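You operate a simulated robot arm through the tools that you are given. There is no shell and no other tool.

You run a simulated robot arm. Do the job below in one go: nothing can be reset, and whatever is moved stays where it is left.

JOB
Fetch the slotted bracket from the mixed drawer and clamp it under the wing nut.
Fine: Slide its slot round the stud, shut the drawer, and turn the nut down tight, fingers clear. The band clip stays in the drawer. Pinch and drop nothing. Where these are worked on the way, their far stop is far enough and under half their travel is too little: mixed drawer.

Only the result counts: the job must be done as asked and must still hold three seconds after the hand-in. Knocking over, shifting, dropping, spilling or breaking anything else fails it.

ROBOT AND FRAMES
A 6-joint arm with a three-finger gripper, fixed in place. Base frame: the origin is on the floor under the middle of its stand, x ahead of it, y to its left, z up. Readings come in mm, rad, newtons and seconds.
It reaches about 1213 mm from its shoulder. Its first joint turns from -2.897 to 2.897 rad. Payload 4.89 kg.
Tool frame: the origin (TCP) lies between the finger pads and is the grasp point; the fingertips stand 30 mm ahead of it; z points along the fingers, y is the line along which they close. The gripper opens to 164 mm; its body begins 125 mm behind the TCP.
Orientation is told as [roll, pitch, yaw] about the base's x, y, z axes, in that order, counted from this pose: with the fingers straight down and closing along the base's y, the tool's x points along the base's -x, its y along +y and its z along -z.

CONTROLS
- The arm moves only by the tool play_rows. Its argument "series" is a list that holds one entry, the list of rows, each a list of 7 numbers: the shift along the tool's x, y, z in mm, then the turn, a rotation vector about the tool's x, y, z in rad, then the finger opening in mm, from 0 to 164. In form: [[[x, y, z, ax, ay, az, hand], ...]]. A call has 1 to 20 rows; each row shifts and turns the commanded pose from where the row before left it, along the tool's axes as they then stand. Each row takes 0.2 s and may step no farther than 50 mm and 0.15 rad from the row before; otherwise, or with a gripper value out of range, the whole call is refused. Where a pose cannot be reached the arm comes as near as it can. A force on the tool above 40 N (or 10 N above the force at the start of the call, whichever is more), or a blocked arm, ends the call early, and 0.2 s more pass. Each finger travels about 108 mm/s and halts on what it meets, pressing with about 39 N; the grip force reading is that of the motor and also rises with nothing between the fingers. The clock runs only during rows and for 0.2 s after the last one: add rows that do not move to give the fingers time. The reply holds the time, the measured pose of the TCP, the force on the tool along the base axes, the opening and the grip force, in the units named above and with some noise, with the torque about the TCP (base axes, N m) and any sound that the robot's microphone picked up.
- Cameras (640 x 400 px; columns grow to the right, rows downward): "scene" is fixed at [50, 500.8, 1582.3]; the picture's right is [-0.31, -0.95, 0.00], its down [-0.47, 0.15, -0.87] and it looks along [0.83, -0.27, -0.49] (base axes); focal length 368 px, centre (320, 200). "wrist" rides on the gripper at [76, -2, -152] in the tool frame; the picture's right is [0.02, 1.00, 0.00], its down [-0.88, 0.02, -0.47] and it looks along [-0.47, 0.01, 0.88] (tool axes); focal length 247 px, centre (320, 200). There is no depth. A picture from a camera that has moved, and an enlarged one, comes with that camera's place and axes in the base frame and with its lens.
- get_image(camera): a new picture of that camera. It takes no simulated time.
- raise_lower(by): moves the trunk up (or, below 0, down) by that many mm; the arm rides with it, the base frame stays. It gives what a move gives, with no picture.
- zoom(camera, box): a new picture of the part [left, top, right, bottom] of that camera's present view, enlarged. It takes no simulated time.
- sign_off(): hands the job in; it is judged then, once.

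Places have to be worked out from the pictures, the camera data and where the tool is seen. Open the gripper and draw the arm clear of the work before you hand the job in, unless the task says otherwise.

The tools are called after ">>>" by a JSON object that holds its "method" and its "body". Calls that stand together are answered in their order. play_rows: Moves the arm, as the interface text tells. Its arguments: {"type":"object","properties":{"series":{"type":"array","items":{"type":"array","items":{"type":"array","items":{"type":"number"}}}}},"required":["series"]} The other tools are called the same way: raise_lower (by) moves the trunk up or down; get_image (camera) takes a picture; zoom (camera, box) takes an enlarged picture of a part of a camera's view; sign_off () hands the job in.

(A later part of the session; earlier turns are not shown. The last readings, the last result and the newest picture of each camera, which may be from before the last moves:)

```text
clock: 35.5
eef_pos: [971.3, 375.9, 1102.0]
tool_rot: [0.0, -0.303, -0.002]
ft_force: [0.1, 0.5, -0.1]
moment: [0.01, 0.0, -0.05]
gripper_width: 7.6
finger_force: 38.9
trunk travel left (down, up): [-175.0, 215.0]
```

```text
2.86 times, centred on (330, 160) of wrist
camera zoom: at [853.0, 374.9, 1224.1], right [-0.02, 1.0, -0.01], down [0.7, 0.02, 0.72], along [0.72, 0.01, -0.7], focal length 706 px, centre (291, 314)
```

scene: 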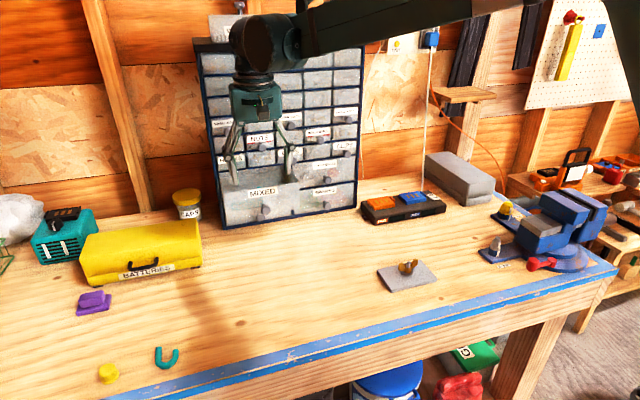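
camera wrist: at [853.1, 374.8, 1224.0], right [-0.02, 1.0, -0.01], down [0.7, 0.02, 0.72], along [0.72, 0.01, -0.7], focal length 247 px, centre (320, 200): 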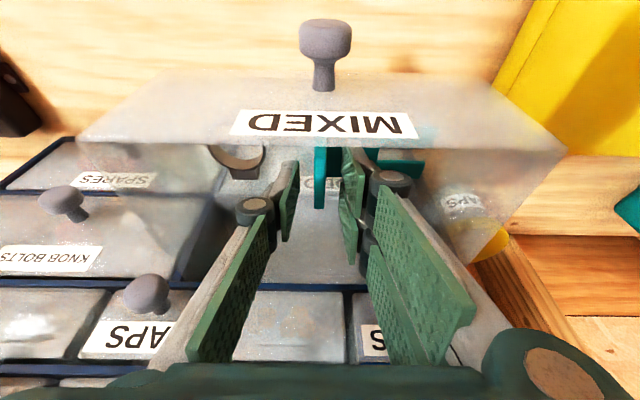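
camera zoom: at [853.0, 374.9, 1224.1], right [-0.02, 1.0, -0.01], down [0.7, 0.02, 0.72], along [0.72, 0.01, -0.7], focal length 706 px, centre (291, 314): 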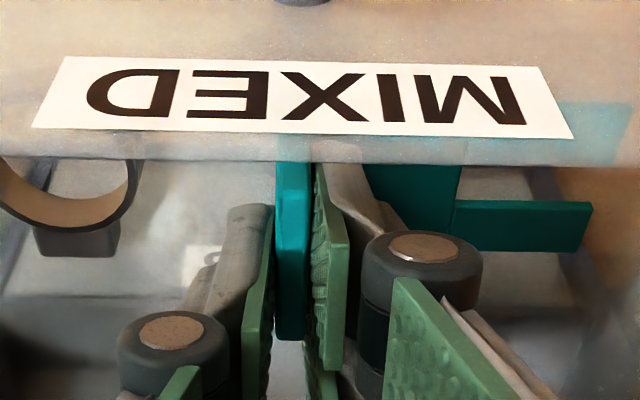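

Gripped at 7.6 mm. Lifting straight up, slowly at first.

>>> {"method": "play_rows", "body": {"series": [[[-1.5, 0, -4.8, 0, 0, 0, 2], [-3, 0, -9.5, 0, 0, 0, 2], [-4.5, 0, -14.3, 0, 0, 0, 2], [-6, 0, -19, 0, 0, 0, 2], [-6, 0, -19, 0, 0, 0, 2], [-6, 0, -19, 0, 0, 0, 2], [-6, 0, -19, 0, 0, 0, 2], [0, 0, 0, 0, 0, 0, 2]]]}}

>>> {"method": "get_image", "body": {"camera": "wrist"}}

>>> {"method": "zoom", "body": {"camera": "scene", "box": [200, 90, 320, 220]}}

```text
clock: 37.3
eef_pos: [970.5, 375.3, 1212.0]
tool_rot: [0.0, -0.305, 0.001]
ft_force: [-0.5, -0.6, -0.6]
moment: [0.0, 0.0, 0.03]
gripper_width: 0.0
finger_force: 38.7
trunk travel left (down, up): [-175.0, 215.0]
```

```text
taken
camera wrist: at [852.0, 374.7, 1335.2], right [-0.02, 1.0, -0.01], down [0.7, 0.02, 0.72], along [0.72, 0.01, -0.7], focal length 247 px, centre (320, 200)
```

wrist: 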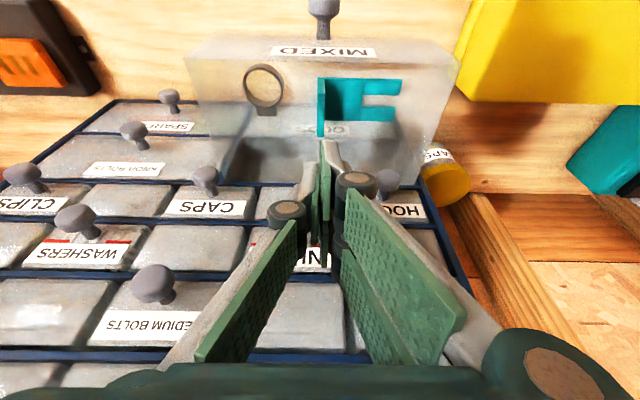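

```text
3.08 times, centred on (260, 155) of scene
camera zoom: at [50.0, 500.8, 1582.3], right [-0.31, -0.95, 0.0], down [-0.47, 0.15, -0.87], along [0.83, -0.27, -0.49], focal length 1132 px, centre (505, 338)
```

zoom: 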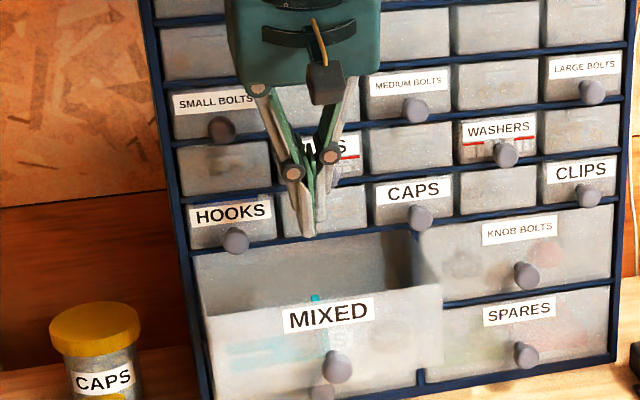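

The bracket slipped out, with the fingers now fully closed. I'll check whether it has moved.

>>> {"method": "zoom", "body": {"camera": "wrist", "box": [230, 50, 430, 170]}}

```text
3.20 times, centred on (330, 110) of wrist
camera zoom: at [852.0, 374.7, 1335.2], right [-0.02, 1.0, -0.01], down [0.7, 0.02, 0.72], along [0.72, 0.01, -0.7], focal length 790 px, centre (288, 488)
```

zoom: 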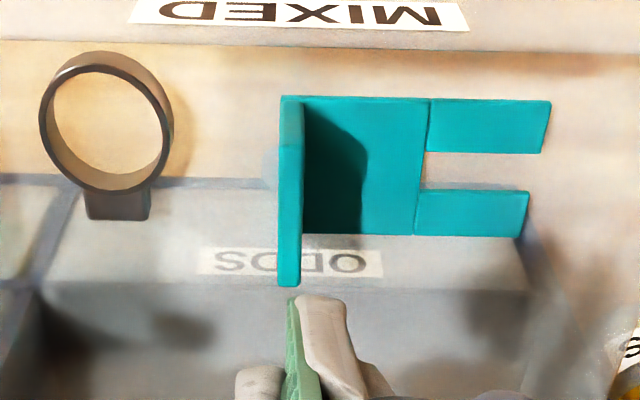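

The bracket stayed in place in the drawer, shifted only about 7 mm toward +X. I'll re-grip it a little lower and better centred (flange now about x 950–999), then lift in small steps while watching the grip.

>>> {"method": "play_rows", "body": {"series": [[[0, 0, 0, 0, 0, 0, 20], [0, 0.5, 0, 0, 0, 0, 34], [6, 0, 19, 0, 0, 0, 34], [6, 0, 19, 0, 0, 0, 34], [6, 0, 19, 0, 0, 0, 34], [6, 0, 19, 0, 0, 0, 34], [0, 0, 0, 0, 0, 0, 34]]]}}

>>> {"method": "zoom", "body": {"camera": "wrist", "box": [230, 90, 430, 230]}}

```text
clock: 38.9
eef_pos: [969.5, 376.6, 1130.9]
tool_rot: [0.0, -0.303, 0.001]
ft_force: [0.3, 0.5, 0.8]
moment: [0.0, 0.02, -0.01]
gripper_width: 33.8
finger_force: 0.0
trunk travel left (down, up): [-175.0, 215.0]
```

```text
2.86 times, centred on (330, 160) of wrist
camera zoom: at [851.9, 375.8, 1253.0], right [-0.02, 1.0, -0.01], down [0.7, 0.02, 0.72], along [0.72, 0.01, -0.7], focal length 706 px, centre (291, 314)
```

zoom: 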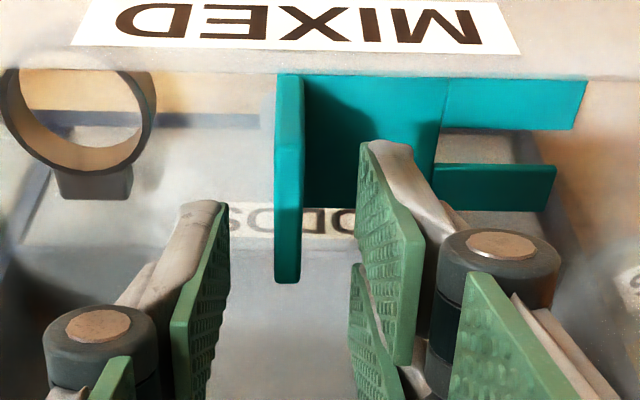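

The bracket sits square. I'll lower the last 30 mm and close on it again.

>>> {"method": "play_rows", "body": {"series": [[[3, -0.3, 9.5, 0, 0, 0, 34], [3, 0, 9.5, 0, 0, 0, 34], [2, 0, 6.5, 0, 0, 0, 34], [0.8, 0, 2.5, 0, 0, 0, 34], [0, 0, 0, 0, 0, 0, 34], [0, 0, 0, 0, 0, 0, 16], [0, 0, 0, 0, 0, 0, 0], [0, 0, 0, 0, 0, 0, 0], [0, 0, 0, 0, 0, 0, 0], [0, 0, 0, 0, 0, 0, 0]]]}}

>>> {"method": "zoom", "body": {"camera": "wrist", "box": [230, 90, 430, 230]}}

```text
clock: 41.1
eef_pos: [970.7, 377.4, 1101.9]
tool_rot: [0.001, -0.304, 0.0]
ft_force: [0.0, 0.0, 0.6]
moment: [0.0, -0.03, -0.01]
gripper_width: 7.5
finger_force: 38.8
trunk travel left (down, up): [-175.0, 215.0]
```

```text
2.86 times, centred on (330, 160) of wrist
camera zoom: at [852.5, 376.1, 1224.6], right [-0.02, 1.0, -0.01], down [0.7, 0.02, 0.72], along [0.72, 0.01, -0.7], focal length 706 px, centre (291, 314)
```

zoom: 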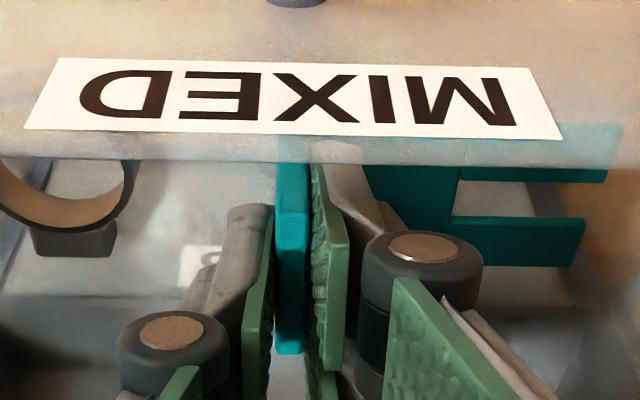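

Gripped again at 7.5 mm. Lifting only 4 mm, slowly, to test the hold.

>>> {"method": "play_rows", "body": {"series": [[[-0.3, 0, -1, 0, 0, 0, 0], [-0.3, 0, -1, 0, 0, 0, 0], [-0.6, 0, -1.8, 0, 0, 0, 0], [0, 0, 0, 0, 0, 0, 0]]]}}

>>> {"method": "zoom", "body": {"camera": "wrist", "box": [230, 90, 430, 230]}}

```text
clock: 42.1
eef_pos: [969.6, 375.8, 1106.2]
tool_rot: [0.001, -0.305, 0.0]
ft_force: [-0.5, 0.6, -1.5]
moment: [-0.04, 0.0, -0.02]
gripper_width: 7.6
finger_force: 39.3
trunk travel left (down, up): [-175.0, 215.0]
```

```text
2.86 times, centred on (330, 160) of wrist
camera zoom: at [852.8, 374.9, 1228.9], right [-0.02, 1.0, -0.01], down [0.7, 0.02, 0.72], along [0.72, 0.01, -0.7], focal length 706 px, centre (291, 314)
```

zoom: 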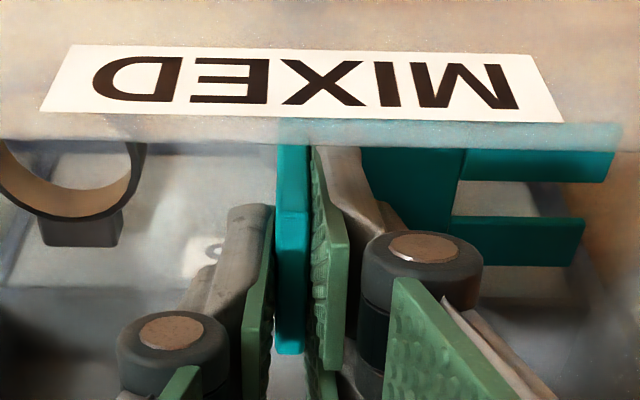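

The bracket is rising with the fingers. Continuing the lift slowly and checking as I go.

>>> {"method": "play_rows", "body": {"series": [[[-1.2, 0, -3.8, 0, 0, 0, 0], [-1.2, 0, -3.8, 0, 0, 0, 0], [-1.2, 0, -3.8, 0, 0, 0, 0], [-1.2, 0, -3.8, 0, 0, 0, 0], [-1.2, 0, -3.8, 0, 0, 0, 0], [0, 0, 0, 0, 0, 0, 0]]]}}

>>> {"method": "zoom", "body": {"camera": "wrist", "box": [230, 60, 450, 230]}}

>>> {"method": "zoom", "body": {"camera": "scene", "box": [200, 90, 320, 220]}}

```text
clock: 43.5
eef_pos: [971.7, 375.2, 1127.1]
tool_rot: [0.001, -0.305, 0.001]
ft_force: [0.9, 0.1, -2.1]
moment: [0.01, -0.01, 0.0]
gripper_width: 7.0
finger_force: 39.2
trunk travel left (down, up): [-175.0, 215.0]
```

```text
2.35 times, centred on (340, 145) of wrist
camera zoom: at [853.1, 375.1, 1249.3], right [-0.02, 1.0, -0.01], down [0.7, 0.02, 0.72], along [0.72, 0.01, -0.7], focal length 581 px, centre (273, 329)
```

zoom: 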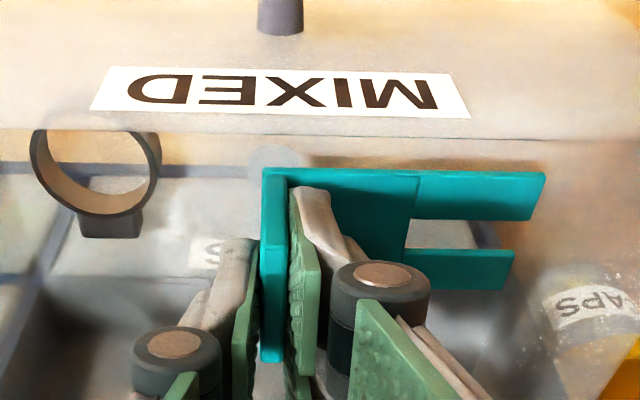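

```text
3.08 times, centred on (260, 155) of scene
camera zoom: at [50.0, 500.8, 1582.3], right [-0.31, -0.95, 0.0], down [-0.47, 0.15, -0.87], along [0.83, -0.27, -0.49], focal length 1132 px, centre (505, 338)
```

zoom: 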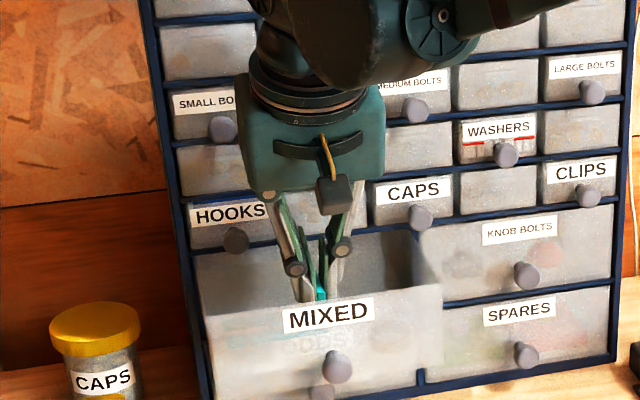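

The hold is firm with no slip. The HOOKS knob juts out close to the bracket's far prong, so I'll ease back 12 mm toward the robot and then keep rising slowly.

>>> {"method": "play_rows", "body": {"series": [[[2.6, 0, -5, 0, 0, 0, 0], [2.6, 0, -5, 0, 0, 0, 0], [2.6, 0, -5, 0, 0, 0, 0], [-1.8, 0, -5.7, 0, 0, 0, 0], [-1.8, 0, -5.7, 0, 0, 0, 0], [-1.8, 0, -5.7, 0, 0, 0, 0], [0, 0, 0, 0, 0, 0, 0]]]}}

>>> {"method": "get_image", "body": {"camera": "wrist"}}

```text
clock: 45.1
eef_pos: [958.7, 376.7, 1157.3]
tool_rot: [0.0, -0.303, 0.001]
ft_force: [-0.2, -0.5, -0.9]
moment: [-0.02, 0.0, -0.03]
gripper_width: 7.4
finger_force: 38.7
trunk travel left (down, up): [-175.0, 215.0]
```

```text
taken
camera wrist: at [841.4, 375.6, 1279.2], right [-0.02, 1.0, -0.01], down [0.7, 0.02, 0.72], along [0.72, 0.01, -0.7], focal length 247 px, centre (320, 200)
```

wrist: 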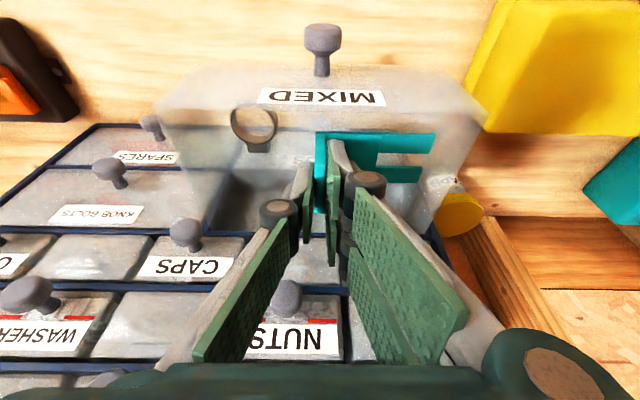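

Still holding firmly at 7.4 mm. Continuing up and slightly back to clear the drawer front.

>>> {"method": "play_rows", "body": {"series": [[[0.1, 0, -6.3, 0, 0, 0, 0], [0.1, 0, -6.3, 0, 0, 0, 0], [0.1, 0, -6.3, 0, 0, 0, 0], [-1.8, 0, -5.7, 0, 0, 0, 0], [-2.1, 0, -6.7, 0, 0, 0, 0], [-2.1, 0, -6.7, 0, 0, 0, 0], [-2.1, 0, -6.7, 0, 0, 0, 0], [-2.1, 0, -6.7, 0, 0, 0, 0], [-2.1, 0, -6.7, 0, 0, 0, 0], [-2.1, 0, -6.7, 0, 0, 0, 0], [0, 0, 0, 0, 0, 0, 0]]]}}

>>> {"method": "get_image", "body": {"camera": "wrist"}}

>>> {"method": "zoom", "body": {"camera": "scene", "box": [200, 90, 320, 220]}}

```text
clock: 47.5
eef_pos: [954.2, 376.4, 1223.5]
tool_rot: [-0.001, -0.305, 0.001]
ft_force: [0.3, 0.8, -1.0]
moment: [-0.03, 0.01, -0.01]
gripper_width: 7.3
finger_force: 39.3
trunk travel left (down, up): [-175.0, 215.0]
```

```text
taken
camera wrist: at [835.5, 375.3, 1345.6], right [-0.02, 1.0, -0.01], down [0.7, 0.02, 0.72], along [0.72, 0.01, -0.7], focal length 247 px, centre (320, 200)
```

wrist: 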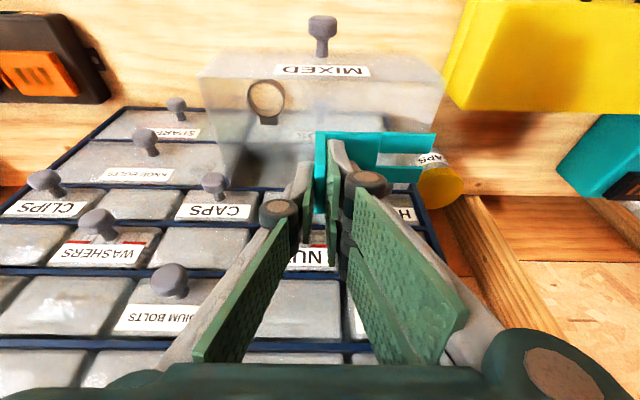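

```text
3.08 times, centred on (260, 155) of scene
camera zoom: at [50.0, 500.8, 1582.3], right [-0.31, -0.95, 0.0], down [-0.47, 0.15, -0.87], along [0.83, -0.27, -0.49], focal length 1132 px, centre (505, 338)
```

zoom: 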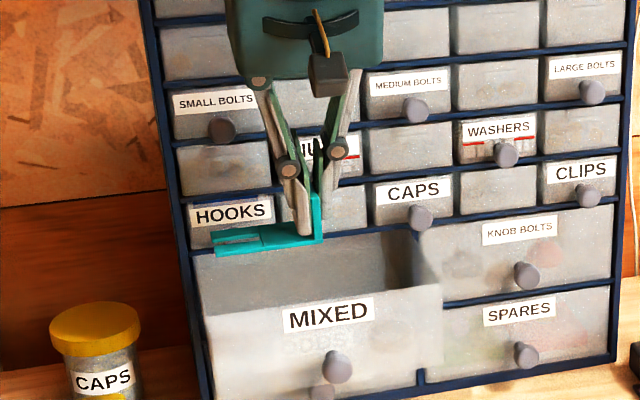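

The bracket is clear of the drawer and the band clip is still inside. I'll carry it back toward the robot with a gentle ramp.

>>> {"method": "play_rows", "body": {"series": [[[5.7, 0, -1.8, 0, 0, 0, 0], [9.5, 0, -3, 0, 0, 0, 0], [13.4, 0, -4.2, 0, 0, 0, 0], [17.2, 0, -5.4, 0, 0, 0, 0], [19, 0, -6, 0, 0, 0, 0], [19, 0, -6, 0, 0, 0, 0], [19, 0, -6, 0, 0, 0, 0], [19, 0, -6, 0, 0, 0, 0], [15, 0, -4.8, 0, 0, 0, 0], [9.5, 0, -3, 0, 0, 0, 0], [4, 0, -1.2, 0, 0, 0, 0], [0, 0, 0, 0, 0, 0, 0]]]}}

>>> {"method": "get_image", "body": {"camera": "scene"}}

>>> {"method": "get_image", "body": {"camera": "wrist"}}

```text
clock: 50.1
eef_pos: [795.0, 375.0, 1223.3]
tool_rot: [-0.001, -0.305, 0.001]
ft_force: [-0.3, -0.4, -0.9]
moment: [-0.04, -0.02, -0.02]
gripper_width: 7.3
finger_force: 39.5
trunk travel left (down, up): [-175.0, 215.0]
```

```text
taken
```

scene: 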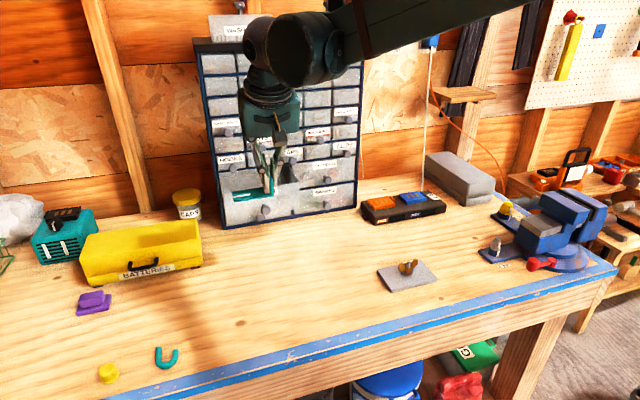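

```text
taken
camera wrist: at [677.7, 374.2, 1346.3], right [-0.02, 1.0, -0.01], down [0.7, 0.02, 0.72], along [0.72, 0.01, -0.7], focal length 247 px, centre (320, 200)
```

wrist: 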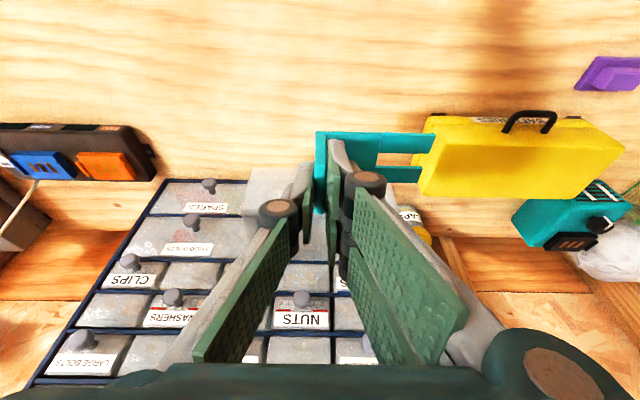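

The bracket is held steadily. I'll zoom in on it in the wrist view to work out where the slot sits relative to the tool.

>>> {"method": "zoom", "body": {"camera": "wrist", "box": [290, 110, 450, 220]}}

>>> {"method": "zoom", "body": {"camera": "scene", "box": [215, 120, 315, 220]}}

```text
3.64 times, centred on (370, 165) of wrist
camera zoom: at [677.7, 374.2, 1346.3], right [-0.02, 1.0, -0.01], down [0.7, 0.02, 0.72], along [0.72, 0.01, -0.7], focal length 898 px, centre (138, 327)
```

zoom: 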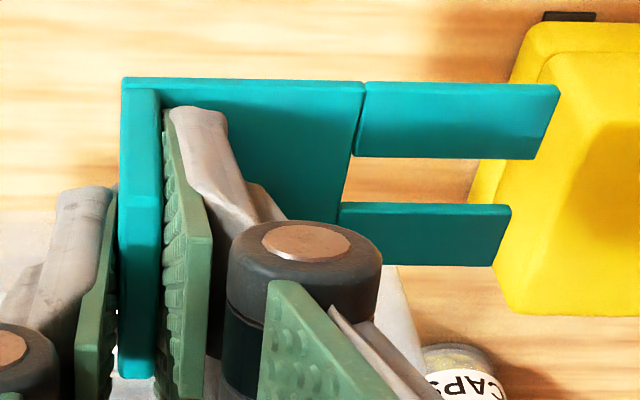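

```text
4.00 times, centred on (265, 170) of scene
camera zoom: at [50.0, 500.8, 1582.3], right [-0.31, -0.95, 0.0], down [-0.47, 0.15, -0.87], along [0.83, -0.27, -0.49], focal length 1472 px, centre (540, 320)
```

zoom: 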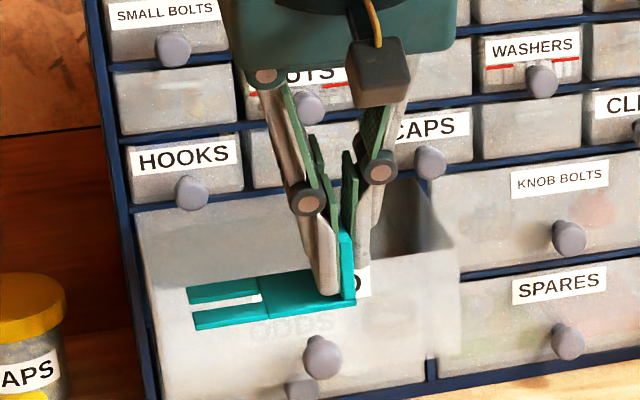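

Relative to the TCP, the slot's centre line is about +6 mm in x, it runs from +49 to +91 mm in y, and the foot's top is about 42 mm below. Now I'll carry it toward the stud at safe height and look at the stud.

>>> {"method": "play_rows", "body": {"series": [[[4, -8, -1.2, 0, 0, 0, 0], [8, -16, -2.5, 0, 0, 0, 0], [12.4, -24, -3.9, 0, 0, 0, 0], [12.4, -24, -3.9, 0, 0, 0, 0], [12.4, -24, -3.9, 0, 0, 0, 0], [12.4, -24, -3.9, 0, 0, 0, 0], [12.4, -24, -3.9, 0, 0, 0, 0], [12.4, -24, -3.9, 0, 0, 0, 0], [12.4, -24, -3.9, 0, 0, 0, 0], [12.4, -24, -3.9, 0, 0, 0, 0], [12.4, -24, -3.9, 0, 0, 0, 0], [12.4, -24, -3.9, 0, 0, 0, 0], [8, -20, -2.5, 0, 0, 0, 0], [4, -12, -1.2, 0, 0, 0, 0], [0, 0, 0, 0, 0, 0, 0]]]}}

>>> {"method": "get_image", "body": {"camera": "wrist"}}

>>> {"method": "get_image", "body": {"camera": "scene"}}

```text
clock: 53.3
eef_pos: [640.1, 80.7, 1222.8]
tool_rot: [0.0, -0.305, -0.003]
ft_force: [-0.4, 0.1, -1.0]
moment: [-0.02, -0.03, -0.02]
gripper_width: 7.4
finger_force: 38.8
trunk travel left (down, up): [-175.0, 215.0]
```

```text
taken
camera wrist: at [522.2, 79.3, 1345.2], right [-0.02, 1.0, -0.01], down [0.7, 0.02, 0.72], along [0.72, 0.01, -0.7], focal length 247 px, centre (320, 200)
```

wrist: 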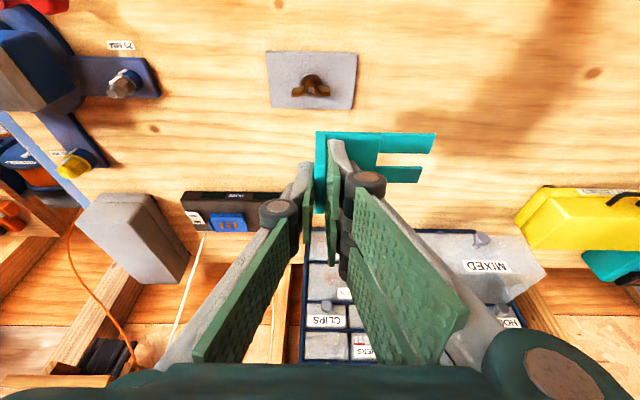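

```text
taken
```

scene: 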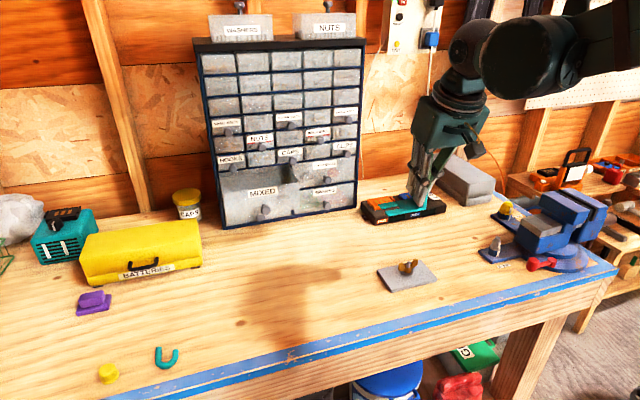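

>>> {"method": "zoom", "body": {"camera": "wrist", "box": [250, 40, 370, 120]}}

>>> {"method": "zoom", "body": {"camera": "scene", "box": [375, 245, 445, 300]}}

```text
5.00 times, centred on (310, 80) of wrist
camera zoom: at [522.2, 79.3, 1345.2], right [-0.02, 1.0, -0.01], down [0.7, 0.02, 0.72], along [0.72, 0.01, -0.7], focal length 1235 px, centre (370, 800)
```

zoom: 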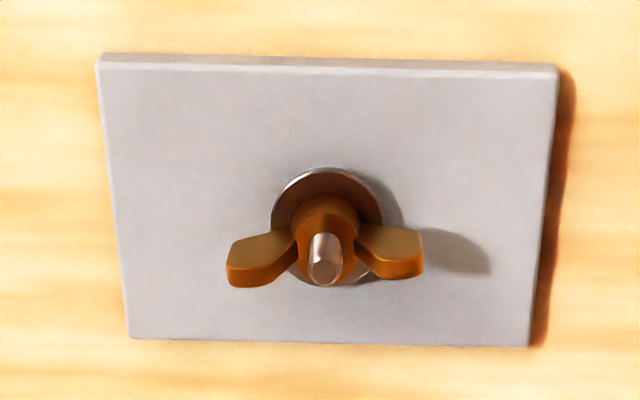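

```text
7.27 times, centred on (410, 272) of scene
camera zoom: at [50.0, 500.8, 1582.3], right [-0.31, -0.95, 0.0], down [-0.47, 0.15, -0.87], along [0.83, -0.27, -0.49], focal length 2676 px, centre (-334, -327)
```

zoom: 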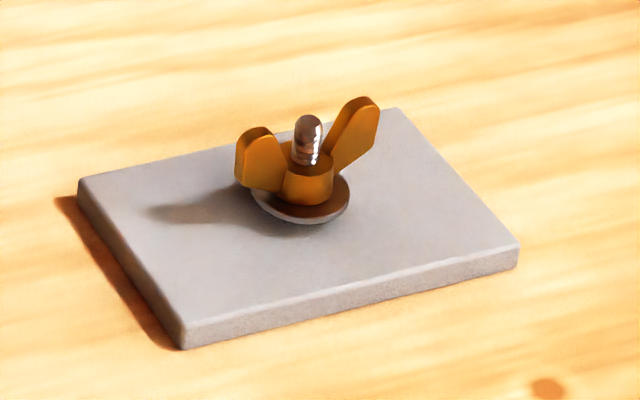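

Zoomed views render sharply, so I'll zoom in tighter on the nut to judge the gap under the washer.

>>> {"method": "zoom", "body": {"camera": "scene", "box": [396, 254, 428, 280]}}

>>> {"method": "zoom", "body": {"camera": "wrist", "box": [288, 62, 342, 102]}}

```text
15.38 times, centred on (412, 267) of scene
camera zoom: at [50.0, 500.8, 1582.3], right [-0.31, -0.95, 0.0], down [-0.47, 0.15, -0.87], along [0.83, -0.27, -0.49], focal length 5660 px, centre (-1095, -831)
```

zoom: 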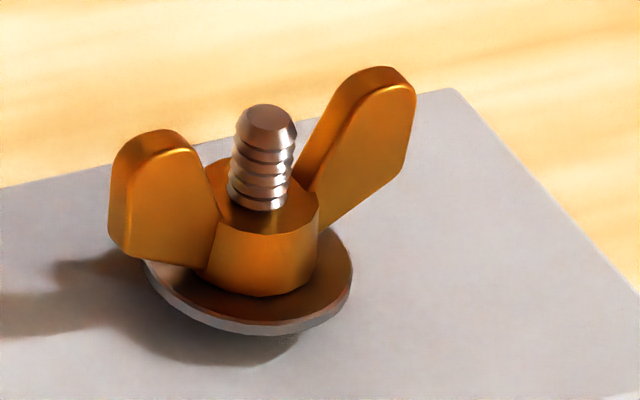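

```text
10.00 times, centred on (315, 82) of wrist
camera zoom: at [522.2, 79.3, 1345.2], right [-0.02, 1.0, -0.01], down [0.7, 0.02, 0.72], along [0.72, 0.01, -0.7], focal length 2470 px, centre (370, 1380)
```

zoom: 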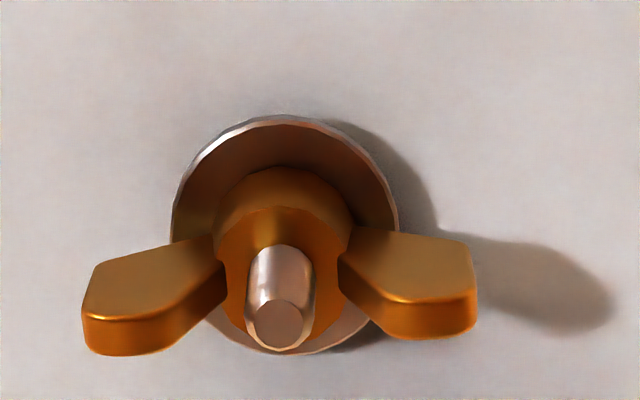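

The washer hovers about 8 mm above the plate, with its top near z 976 and the plate top near z 966. The stud is at about (662, 67). I need the bracket foot's thickness, so I'll zoom on it.

>>> {"method": "zoom", "body": {"camera": "scene", "box": [384, 180, 440, 222]}}

>>> {"method": "zoom", "body": {"camera": "wrist", "box": [360, 120, 450, 190]}}

```text
9.52 times, centred on (412, 201) of scene
camera zoom: at [50.0, 500.8, 1582.3], right [-0.31, -0.95, 0.0], down [-0.47, 0.15, -0.87], along [0.83, -0.27, -0.49], focal length 3504 px, centre (-556, 190)
```

zoom: 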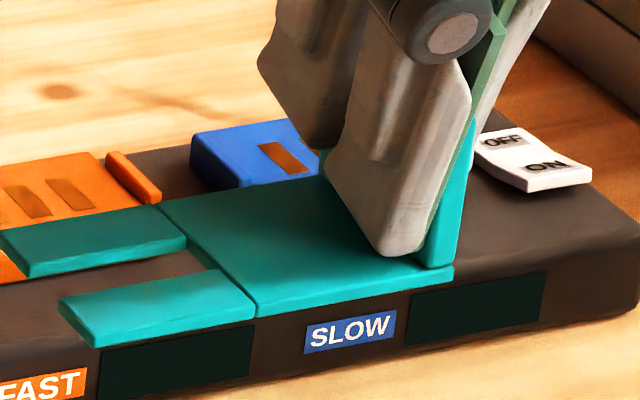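

```text
5.71 times, centred on (405, 155) of wrist
camera zoom: at [522.2, 79.3, 1345.2], right [-0.02, 1.0, -0.01], down [0.7, 0.02, 0.72], along [0.72, 0.01, -0.7], focal length 1411 px, centre (-166, 457)
```

zoom: 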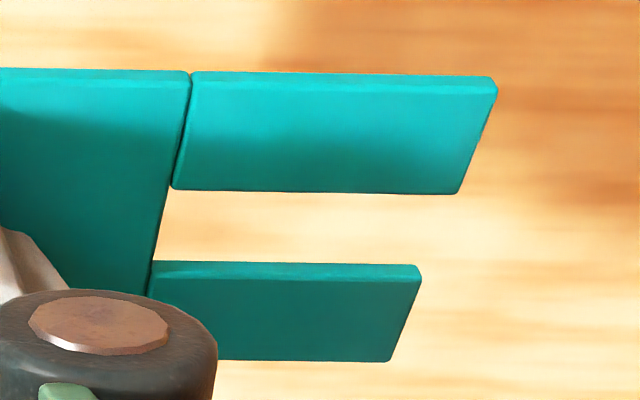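

I need a finer measure of the foot thickness, so I'll zoom in on the prong edge from both cameras.

>>> {"method": "zoom", "body": {"camera": "scene", "box": [387, 204, 411, 220]}}

>>> {"method": "zoom", "body": {"camera": "wrist", "box": [380, 152, 412, 176]}}

```text
16.00 times, centred on (399, 212) of scene
camera zoom: at [50.0, 500.8, 1582.3], right [-0.31, -0.95, 0.0], down [-0.47, 0.15, -0.87], along [0.83, -0.27, -0.49], focal length 5886 px, centre (-944, 8)
```

zoom: 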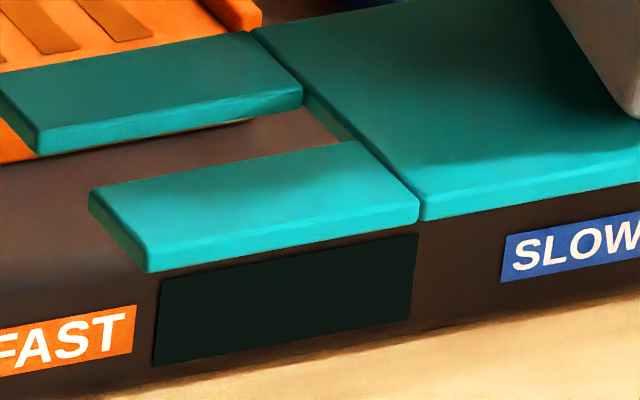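

```text
16.00 times, centred on (396, 164) of wrist
camera zoom: at [522.2, 79.3, 1345.2], right [-0.02, 1.0, -0.01], down [0.7, 0.02, 0.72], along [0.72, 0.01, -0.7], focal length 3952 px, centre (-896, 776)
```

zoom: 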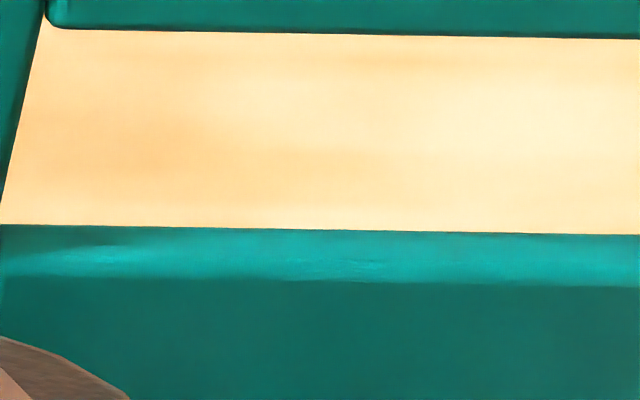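

The foot is about 4.5 mm thick, so it should fit the roughly 8 mm gap, and the 16 mm slot suits the 10 mm stud. The wings lie along y, so I'll slide in along +X. I'll first yaw the hand -90° about the vertical at safe height so the slot points to +X.

>>> {"method": "play_rows", "body": {"series": [[[0, 0, 0, 0.024, 0, 0.0763, 0], [0, 0, 0, 0.039, 0, 0.124, 0], [0, 0, 0, 0.042, 0, 0.1335, 0], [0, 0, 0, 0.042, 0, 0.1335, 0], [0, 0, 0, 0.042, 0, 0.1335, 0], [0, 0, 0, 0.042, 0, 0.1335, 0], [0, 0, 0, 0.042, 0, 0.1335, 0], [0, 0, 0, 0.042, 0, 0.1335, 0], [0, 0, 0, 0.042, 0, 0.1335, 0], [0, 0, 0, 0.042, 0, 0.1335, 0], [0, 0, 0, 0.042, 0, 0.1335, 0], [0, 0, 0, 0.03, 0, 0.0955, 0], [0, 0, 0, 0, 0, 0, 0]]]}}

>>> {"method": "get_image", "body": {"camera": "wrist"}}

>>> {"method": "get_image", "body": {"camera": "scene"}}

```text
clock: 56.1
eef_pos: [640.7, 80.7, 1222.2]
tool_rot: [-0.001, -0.304, -1.57]
ft_force: [1.3, -0.4, -1.0]
moment: [0.0, 0.02, 0.01]
gripper_width: 7.3
finger_force: 38.8
trunk travel left (down, up): [-175.0, 215.0]
```

```text
taken
camera wrist: at [639.8, 199.5, 1344.7], right [1.0, 0.02, -0.01], down [0.02, -0.7, 0.72], along [0.01, -0.72, -0.7], focal length 247 px, centre (320, 200)
```

wrist: 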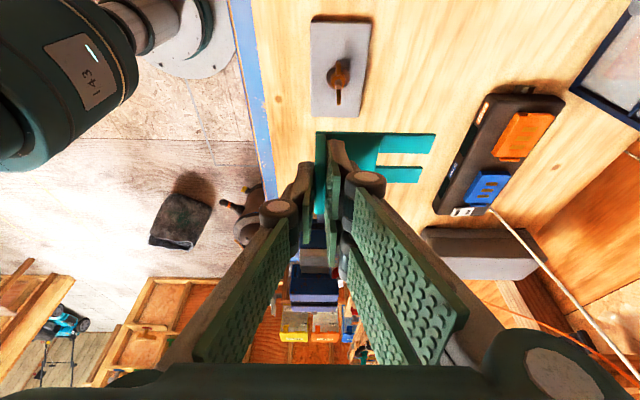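

```text
taken
```

scene: 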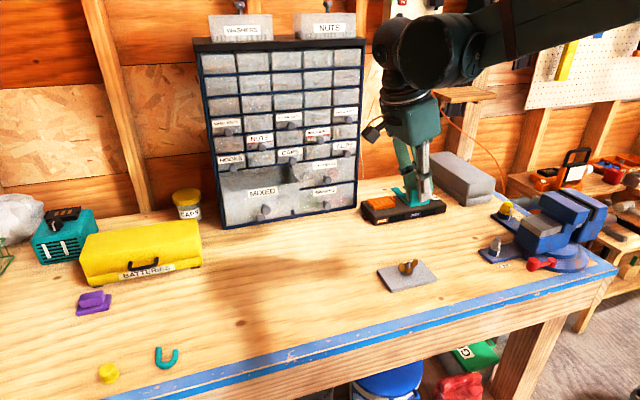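

The grip is steady after the yaw. I'll back off to X≈541 and descend toward the plate, so the prongs face the stud.

>>> {"method": "play_rows", "body": {"series": [[[-0.8, -10, 0.3, 0, 0, 0, 0], [-1.6, -20, 0.5, 0, 0, 0, 0], [-1.6, -20, 0.5, 0, 0, 0, 0], [-1.6, -20, 0.5, 0, 0, 0, 0], [-1.6, -20, 0.5, 0, 0, 0, 0], [0, -10, 0, 0, 0, 0, 0], [3, 0, 9.5, 0, 0, 0, 0], [5, 0, 16, 0, 0, 0, 0], [6, 0, 19, 0, 0, 0, 0], [6, 0, 19, 0, 0, 0, 0], [6, 0, 19, 0, 0, 0, 0], [6, 0, 19, 0, 0, 0, 0], [6, 0, 19, 0, 0, 0, 0], [5, 0, 16, 0, 0, 0, 0], [3, 0, 9.5, 0, 0, 0, 0], [0, 0, 0, 0, 0, 0, 0]]]}}

>>> {"method": "get_image", "body": {"camera": "wrist"}}

>>> {"method": "get_image", "body": {"camera": "scene"}}

```text
clock: 59.5
eef_pos: [540.7, 72.0, 1068.2]
tool_rot: [0.0, -0.306, -1.57]
ft_force: [0.0, -0.1, -1.6]
moment: [0.03, 0.03, 0.03]
gripper_width: 7.2
finger_force: 39.4
trunk travel left (down, up): [-175.0, 215.0]
```

```text
taken
camera wrist: at [539.8, 191.5, 1191.7], right [1.0, 0.02, -0.01], down [0.02, -0.7, 0.72], along [0.01, -0.72, -0.7], focal length 247 px, centre (320, 200)
```

wrist: 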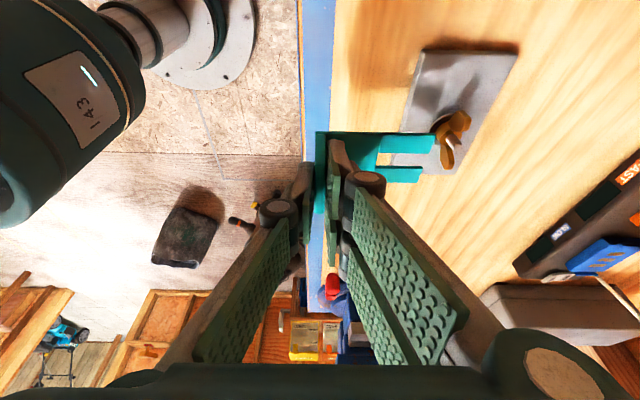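

```text
taken
```

scene: 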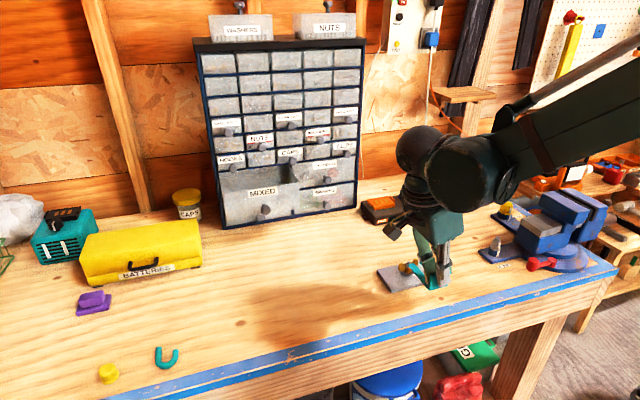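

The prongs now face the stud. I'll zoom in for lateral alignment and height.

>>> {"method": "zoom", "body": {"camera": "wrist", "box": [370, 90, 490, 200]}}

>>> {"method": "zoom", "body": {"camera": "scene", "box": [370, 245, 460, 300]}}

```text
3.64 times, centred on (430, 145) of wrist
camera zoom: at [539.8, 191.5, 1191.7], right [1.0, 0.02, -0.01], down [0.02, -0.7, 0.72], along [0.01, -0.72, -0.7], focal length 898 px, centre (-80, 400)
```

zoom: 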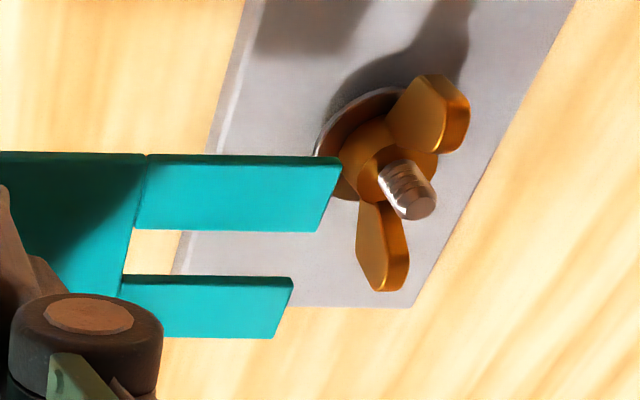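

```text
7.11 times, centred on (415, 272) of scene
camera zoom: at [50.0, 500.8, 1582.3], right [-0.31, -0.95, 0.0], down [-0.47, 0.15, -0.87], along [0.83, -0.27, -0.49], focal length 2616 px, centre (-356, -316)
```

zoom: 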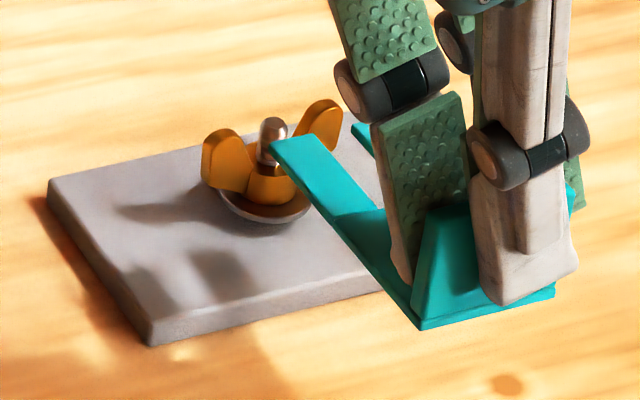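

The prong tips are at about X 632, short of the washer edge at about 646. I'll lower to just above the plate so the slot and washer lie in nearly the same plane for a direct comparison.

>>> {"method": "play_rows", "body": {"series": [[[3, 0, 9.5, 0, 0, 0, 0], [4, 0, 12.7, 0, 0, 0, 0], [4, 0, 12.7, 0, 0, 0, 0], [2.8, 0, 9, 0, 0, 0, 0], [0, 0, 0, 0, 0, 0, 0]]]}}

>>> {"method": "zoom", "body": {"camera": "wrist", "box": [370, 80, 520, 200]}}

>>> {"method": "zoom", "body": {"camera": "scene", "box": [385, 250, 445, 295]}}

```text
clock: 60.7
eef_pos: [538.5, 73.3, 1023.7]
tool_rot: [0.0, -0.306, -1.571]
ft_force: [-1.0, -0.4, -1.9]
moment: [0.0, 0.03, 0.0]
gripper_width: 7.3
finger_force: 39.1
trunk travel left (down, up): [-175.0, 215.0]
```

```text
3.33 times, centred on (445, 140) of wrist
camera zoom: at [538.6, 192.5, 1145.7], right [1.0, 0.02, -0.01], down [0.02, -0.7, 0.72], along [0.01, -0.72, -0.7], focal length 823 px, centre (-97, 400)
```

zoom: 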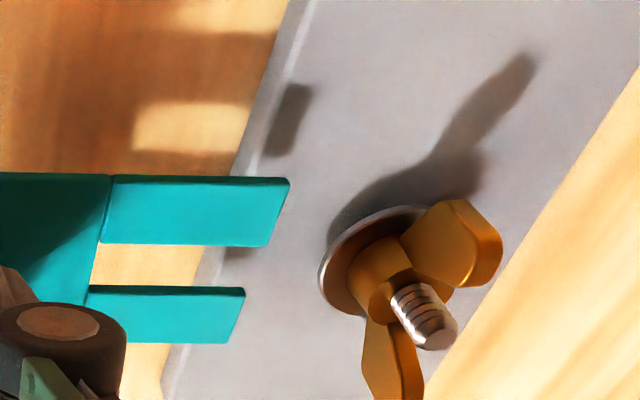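

```text
8.89 times, centred on (415, 272) of scene
camera zoom: at [50.0, 500.8, 1582.3], right [-0.31, -0.95, 0.0], down [-0.47, 0.15, -0.87], along [0.83, -0.27, -0.49], focal length 3270 px, centre (-524, -444)
```

zoom: 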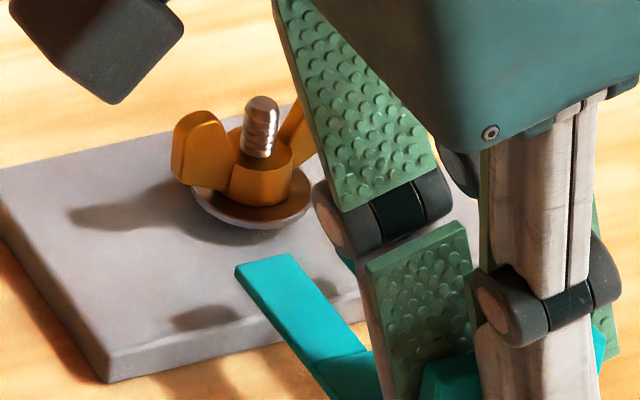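

I'll zoom tighter on the slot mouth and washer for exact alignment.

>>> {"method": "zoom", "body": {"camera": "wrist", "box": [415, 115, 505, 195]}}

>>> {"method": "zoom", "body": {"camera": "wrist", "box": [370, 115, 450, 195]}}

```text
5.00 times, centred on (460, 155) of wrist
camera zoom: at [538.6, 192.5, 1145.7], right [1.0, 0.02, -0.01], down [0.02, -0.7, 0.72], along [0.01, -0.72, -0.7], focal length 1235 px, centre (-380, 425)
```

zoom: 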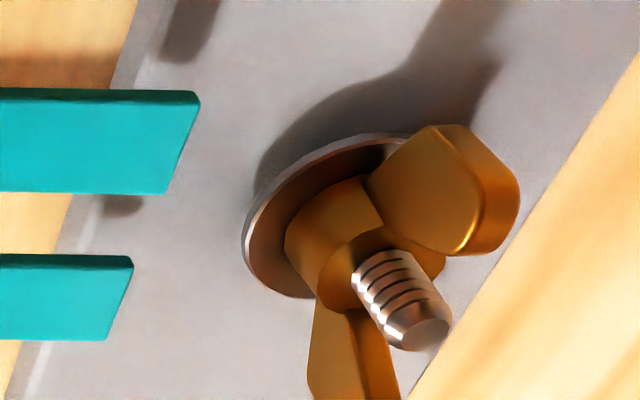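

```text
5.00 times, centred on (410, 155) of wrist
camera zoom: at [538.6, 192.5, 1145.7], right [1.0, 0.02, -0.01], down [0.02, -0.7, 0.72], along [0.01, -0.72, -0.7], focal length 1235 px, centre (-130, 425)
```

zoom: 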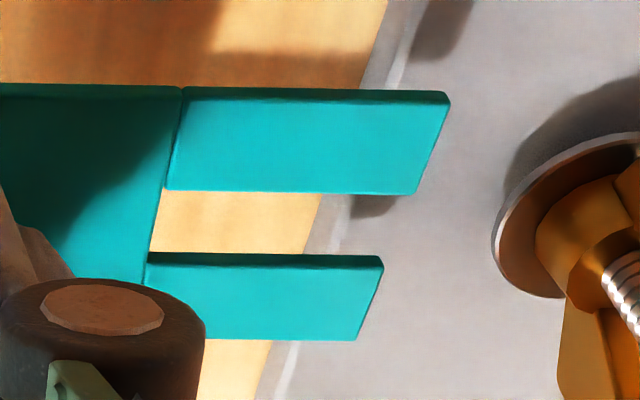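

The slot centre and stud agree within about 1 mm in y, depending on heights. To fix the height I'll move 8 mm forward so the prong tips overlap the plate, then lower in small steps and watch for contact.

>>> {"method": "play_rows", "body": {"series": [[[0, 4, 0, 0, 0, 0, 0], [0, 4, 0, 0, 0, 0, 0], [0.6, 0, 1.9, 0, 0, 0, 0], [0.6, 0, 1.9, 0, 0, 0, 0], [0, 0, 0, 0, 0, 0, 0]]]}}

```text
clock: 61.9
eef_pos: [548.7, 73.0, 1019.7]
tool_rot: [0.0, -0.304, -1.571]
ft_force: [0.3, 0.3, -1.5]
moment: [0.02, 0.0, 0.01]
gripper_width: 7.6
finger_force: 38.8
trunk travel left (down, up): [-175.0, 215.0]
```

>>> {"method": "zoom", "body": {"camera": "wrist", "box": [370, 105, 500, 195]}}

>>> {"method": "zoom", "body": {"camera": "scene", "box": [398, 260, 428, 285]}}

```text
4.44 times, centred on (435, 150) of wrist
camera zoom: at [547.0, 191.7, 1142.0], right [1.0, 0.02, -0.01], down [0.02, -0.7, 0.72], along [0.01, -0.72, -0.7], focal length 1098 px, centre (-191, 422)
```

zoom: 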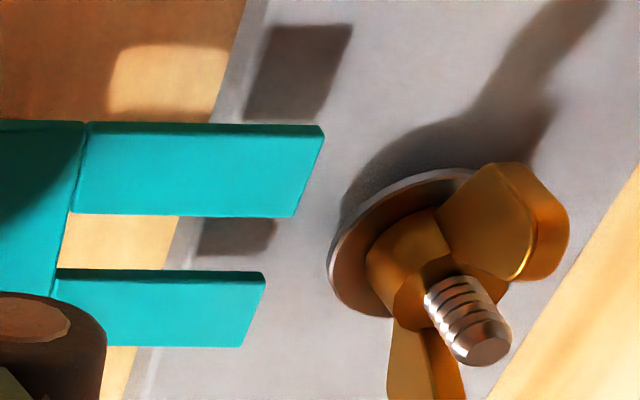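

```text
16.00 times, centred on (413, 272) of scene
camera zoom: at [50.0, 500.8, 1582.3], right [-0.31, -0.95, 0.0], down [-0.47, 0.15, -0.87], along [0.83, -0.27, -0.49], focal length 5886 px, centre (-1168, -960)
```

zoom: 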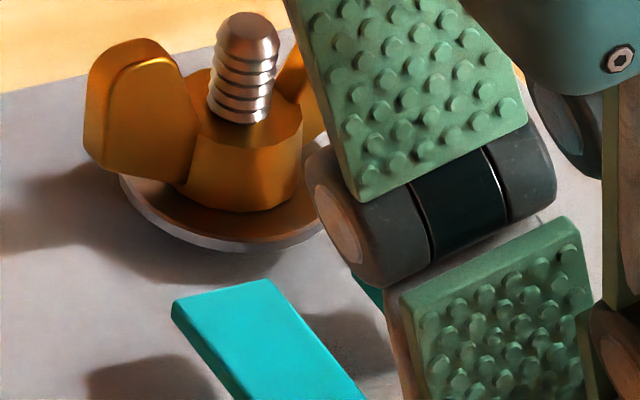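

From the plate diagonals, the washer top is about 8.3 mm above the plate, so the gap is around 6 mm for a 4.5 mm foot. I'll feel for plate contact with small downward steps.

>>> {"method": "play_rows", "body": {"series": [[[0.3, 0, 0.95, 0, 0, 0, 0], [0.3, 0, 0.95, 0, 0, 0, 0], [0, 0, 0, 0, 0, 0, 0]]]}}

```text
clock: 62.7
eef_pos: [547.7, 72.6, 1018.1]
tool_rot: [0.0, -0.305, -1.572]
ft_force: [0.2, 0.3, -0.8]
moment: [0.01, 0.01, 0.0]
gripper_width: 7.4
finger_force: 38.8
trunk travel left (down, up): [-175.0, 215.0]
```

>>> {"method": "play_rows", "body": {"series": [[[0.3, 0, 0.95, 0, 0, 0, 0], [0, 0, 0, 0, 0, 0, 0]]]}}

>>> {"method": "zoom", "body": {"camera": "scene", "box": [398, 260, 428, 285]}}

```text
clock: 63.3
eef_pos: [548.5, 73.1, 1017.6]
tool_rot: [0.0, -0.306, -1.57]
ft_force: [-0.2, -0.2, -0.9]
moment: [-0.02, 0.04, -0.01]
gripper_width: 7.6
finger_force: 39.0
trunk travel left (down, up): [-175.0, 215.0]
```

```text
16.00 times, centred on (413, 272) of scene
camera zoom: at [50.0, 500.8, 1582.3], right [-0.31, -0.95, 0.0], down [-0.47, 0.15, -0.87], along [0.83, -0.27, -0.49], focal length 5886 px, centre (-1168, -960)
```

zoom: 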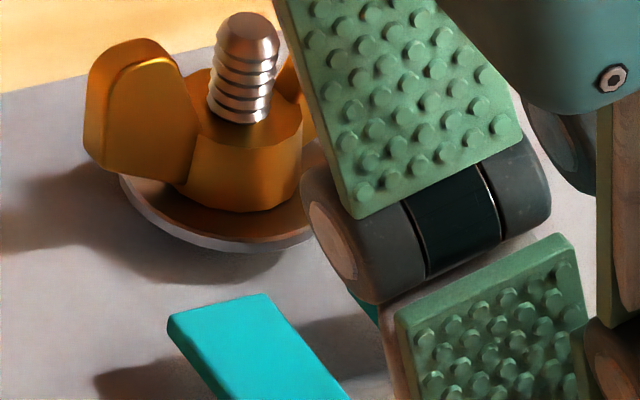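

Still no contact, and the prong shadow shows a few millimetres remaining. Continuing down in 1 mm steps.

>>> {"method": "play_rows", "body": {"series": [[[0.3, 0, 0.95, 0, 0, 0, 0], [0, 0, 0, 0, 0, 0, 0]]]}}

>>> {"method": "play_rows", "body": {"series": [[[0.3, 0, 0.95, 0, 0, 0, 0], [0, 0, 0, 0, 0, 0, 0]]]}}

```text
clock: 63.9
eef_pos: [548.0, 72.4, 1015.8]
tool_rot: [-0.001, -0.305, -1.571]
ft_force: [0.3, -0.4, -1.5]
moment: [-0.01, 0.01, -0.01]
gripper_width: 7.2
finger_force: 38.8
trunk travel left (down, up): [-175.0, 215.0]
```

```text
clock: 64.5
eef_pos: [549.3, 72.1, 1014.6]
tool_rot: [0.0, -0.305, -1.571]
ft_force: [0.4, 0.4, -1.1]
moment: [0.02, 0.01, -0.02]
gripper_width: 7.7
finger_force: 39.2
trunk travel left (down, up): [-175.0, 215.0]
```

>>> {"method": "zoom", "body": {"camera": "scene", "box": [398, 260, 428, 285]}}

>>> {"method": "zoom", "body": {"camera": "wrist", "box": [370, 95, 500, 195]}}

```text
16.00 times, centred on (413, 272) of scene
camera zoom: at [50.0, 500.8, 1582.3], right [-0.31, -0.95, 0.0], down [-0.47, 0.15, -0.87], along [0.83, -0.27, -0.49], focal length 5886 px, centre (-1168, -960)
```

zoom: 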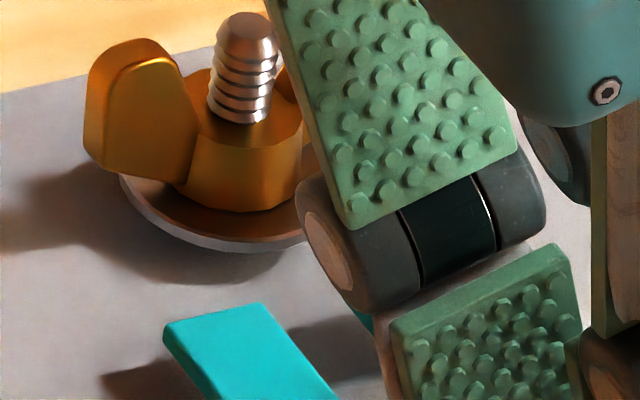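

```text
4.00 times, centred on (435, 145) of wrist
camera zoom: at [547.6, 192.2, 1136.9], right [1.0, 0.02, -0.01], down [0.02, -0.7, 0.72], along [0.01, -0.72, -0.7], focal length 988 px, centre (-140, 420)
```

zoom: 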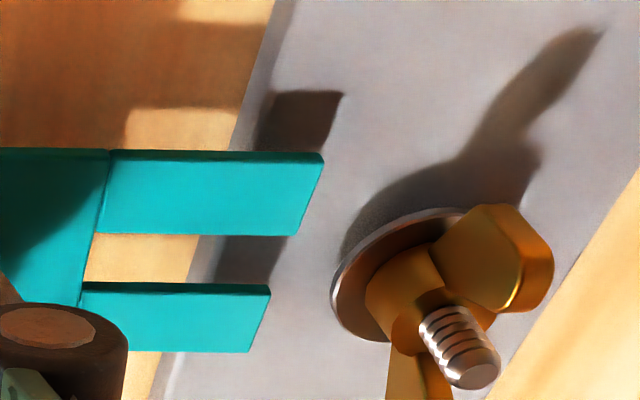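

Comparing shadows, the washer top is about 8.5 mm above the plate and the prong top about 10 mm, so roughly 5 mm remains to touch down. Lowering further in 1 mm steps.

>>> {"method": "play_rows", "body": {"series": [[[0.3, 0, 0.95, 0, 0, 0, 0], [0.3, 0, 0.95, 0, 0, 0, 0], [0, 0, 0, 0, 0, 0, 0]]]}}

>>> {"method": "play_rows", "body": {"series": [[[0.3, 0, 0.95, 0, 0, 0, 0], [0, 0, 0, 0, 0, 0, 0]]]}}

>>> {"method": "zoom", "body": {"camera": "wrist", "box": [370, 95, 500, 195]}}

```text
clock: 65.3
eef_pos: [548.0, 74.6, 1013.2]
tool_rot: [0.0, -0.304, -1.57]
ft_force: [0.3, -0.8, -0.8]
moment: [-0.02, 0.04, 0.0]
gripper_width: 7.6
finger_force: 39.1
trunk travel left (down, up): [-175.0, 215.0]
```

```text
clock: 65.9
eef_pos: [547.2, 73.8, 1011.8]
tool_rot: [0.0, -0.305, -1.571]
ft_force: [0.1, -0.1, -1.3]
moment: [0.05, 0.02, -0.01]
gripper_width: 7.2
finger_force: 39.5
trunk travel left (down, up): [-175.0, 215.0]
```

```text
4.00 times, centred on (435, 145) of wrist
camera zoom: at [547.4, 192.2, 1134.3], right [1.0, 0.02, -0.01], down [0.02, -0.7, 0.72], along [0.01, -0.72, -0.7], focal length 988 px, centre (-140, 420)
```

zoom: 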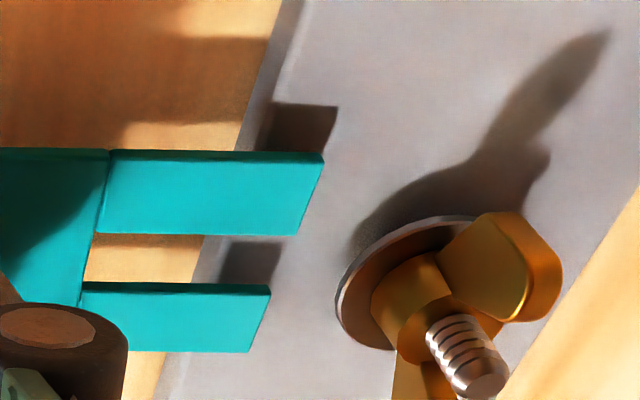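

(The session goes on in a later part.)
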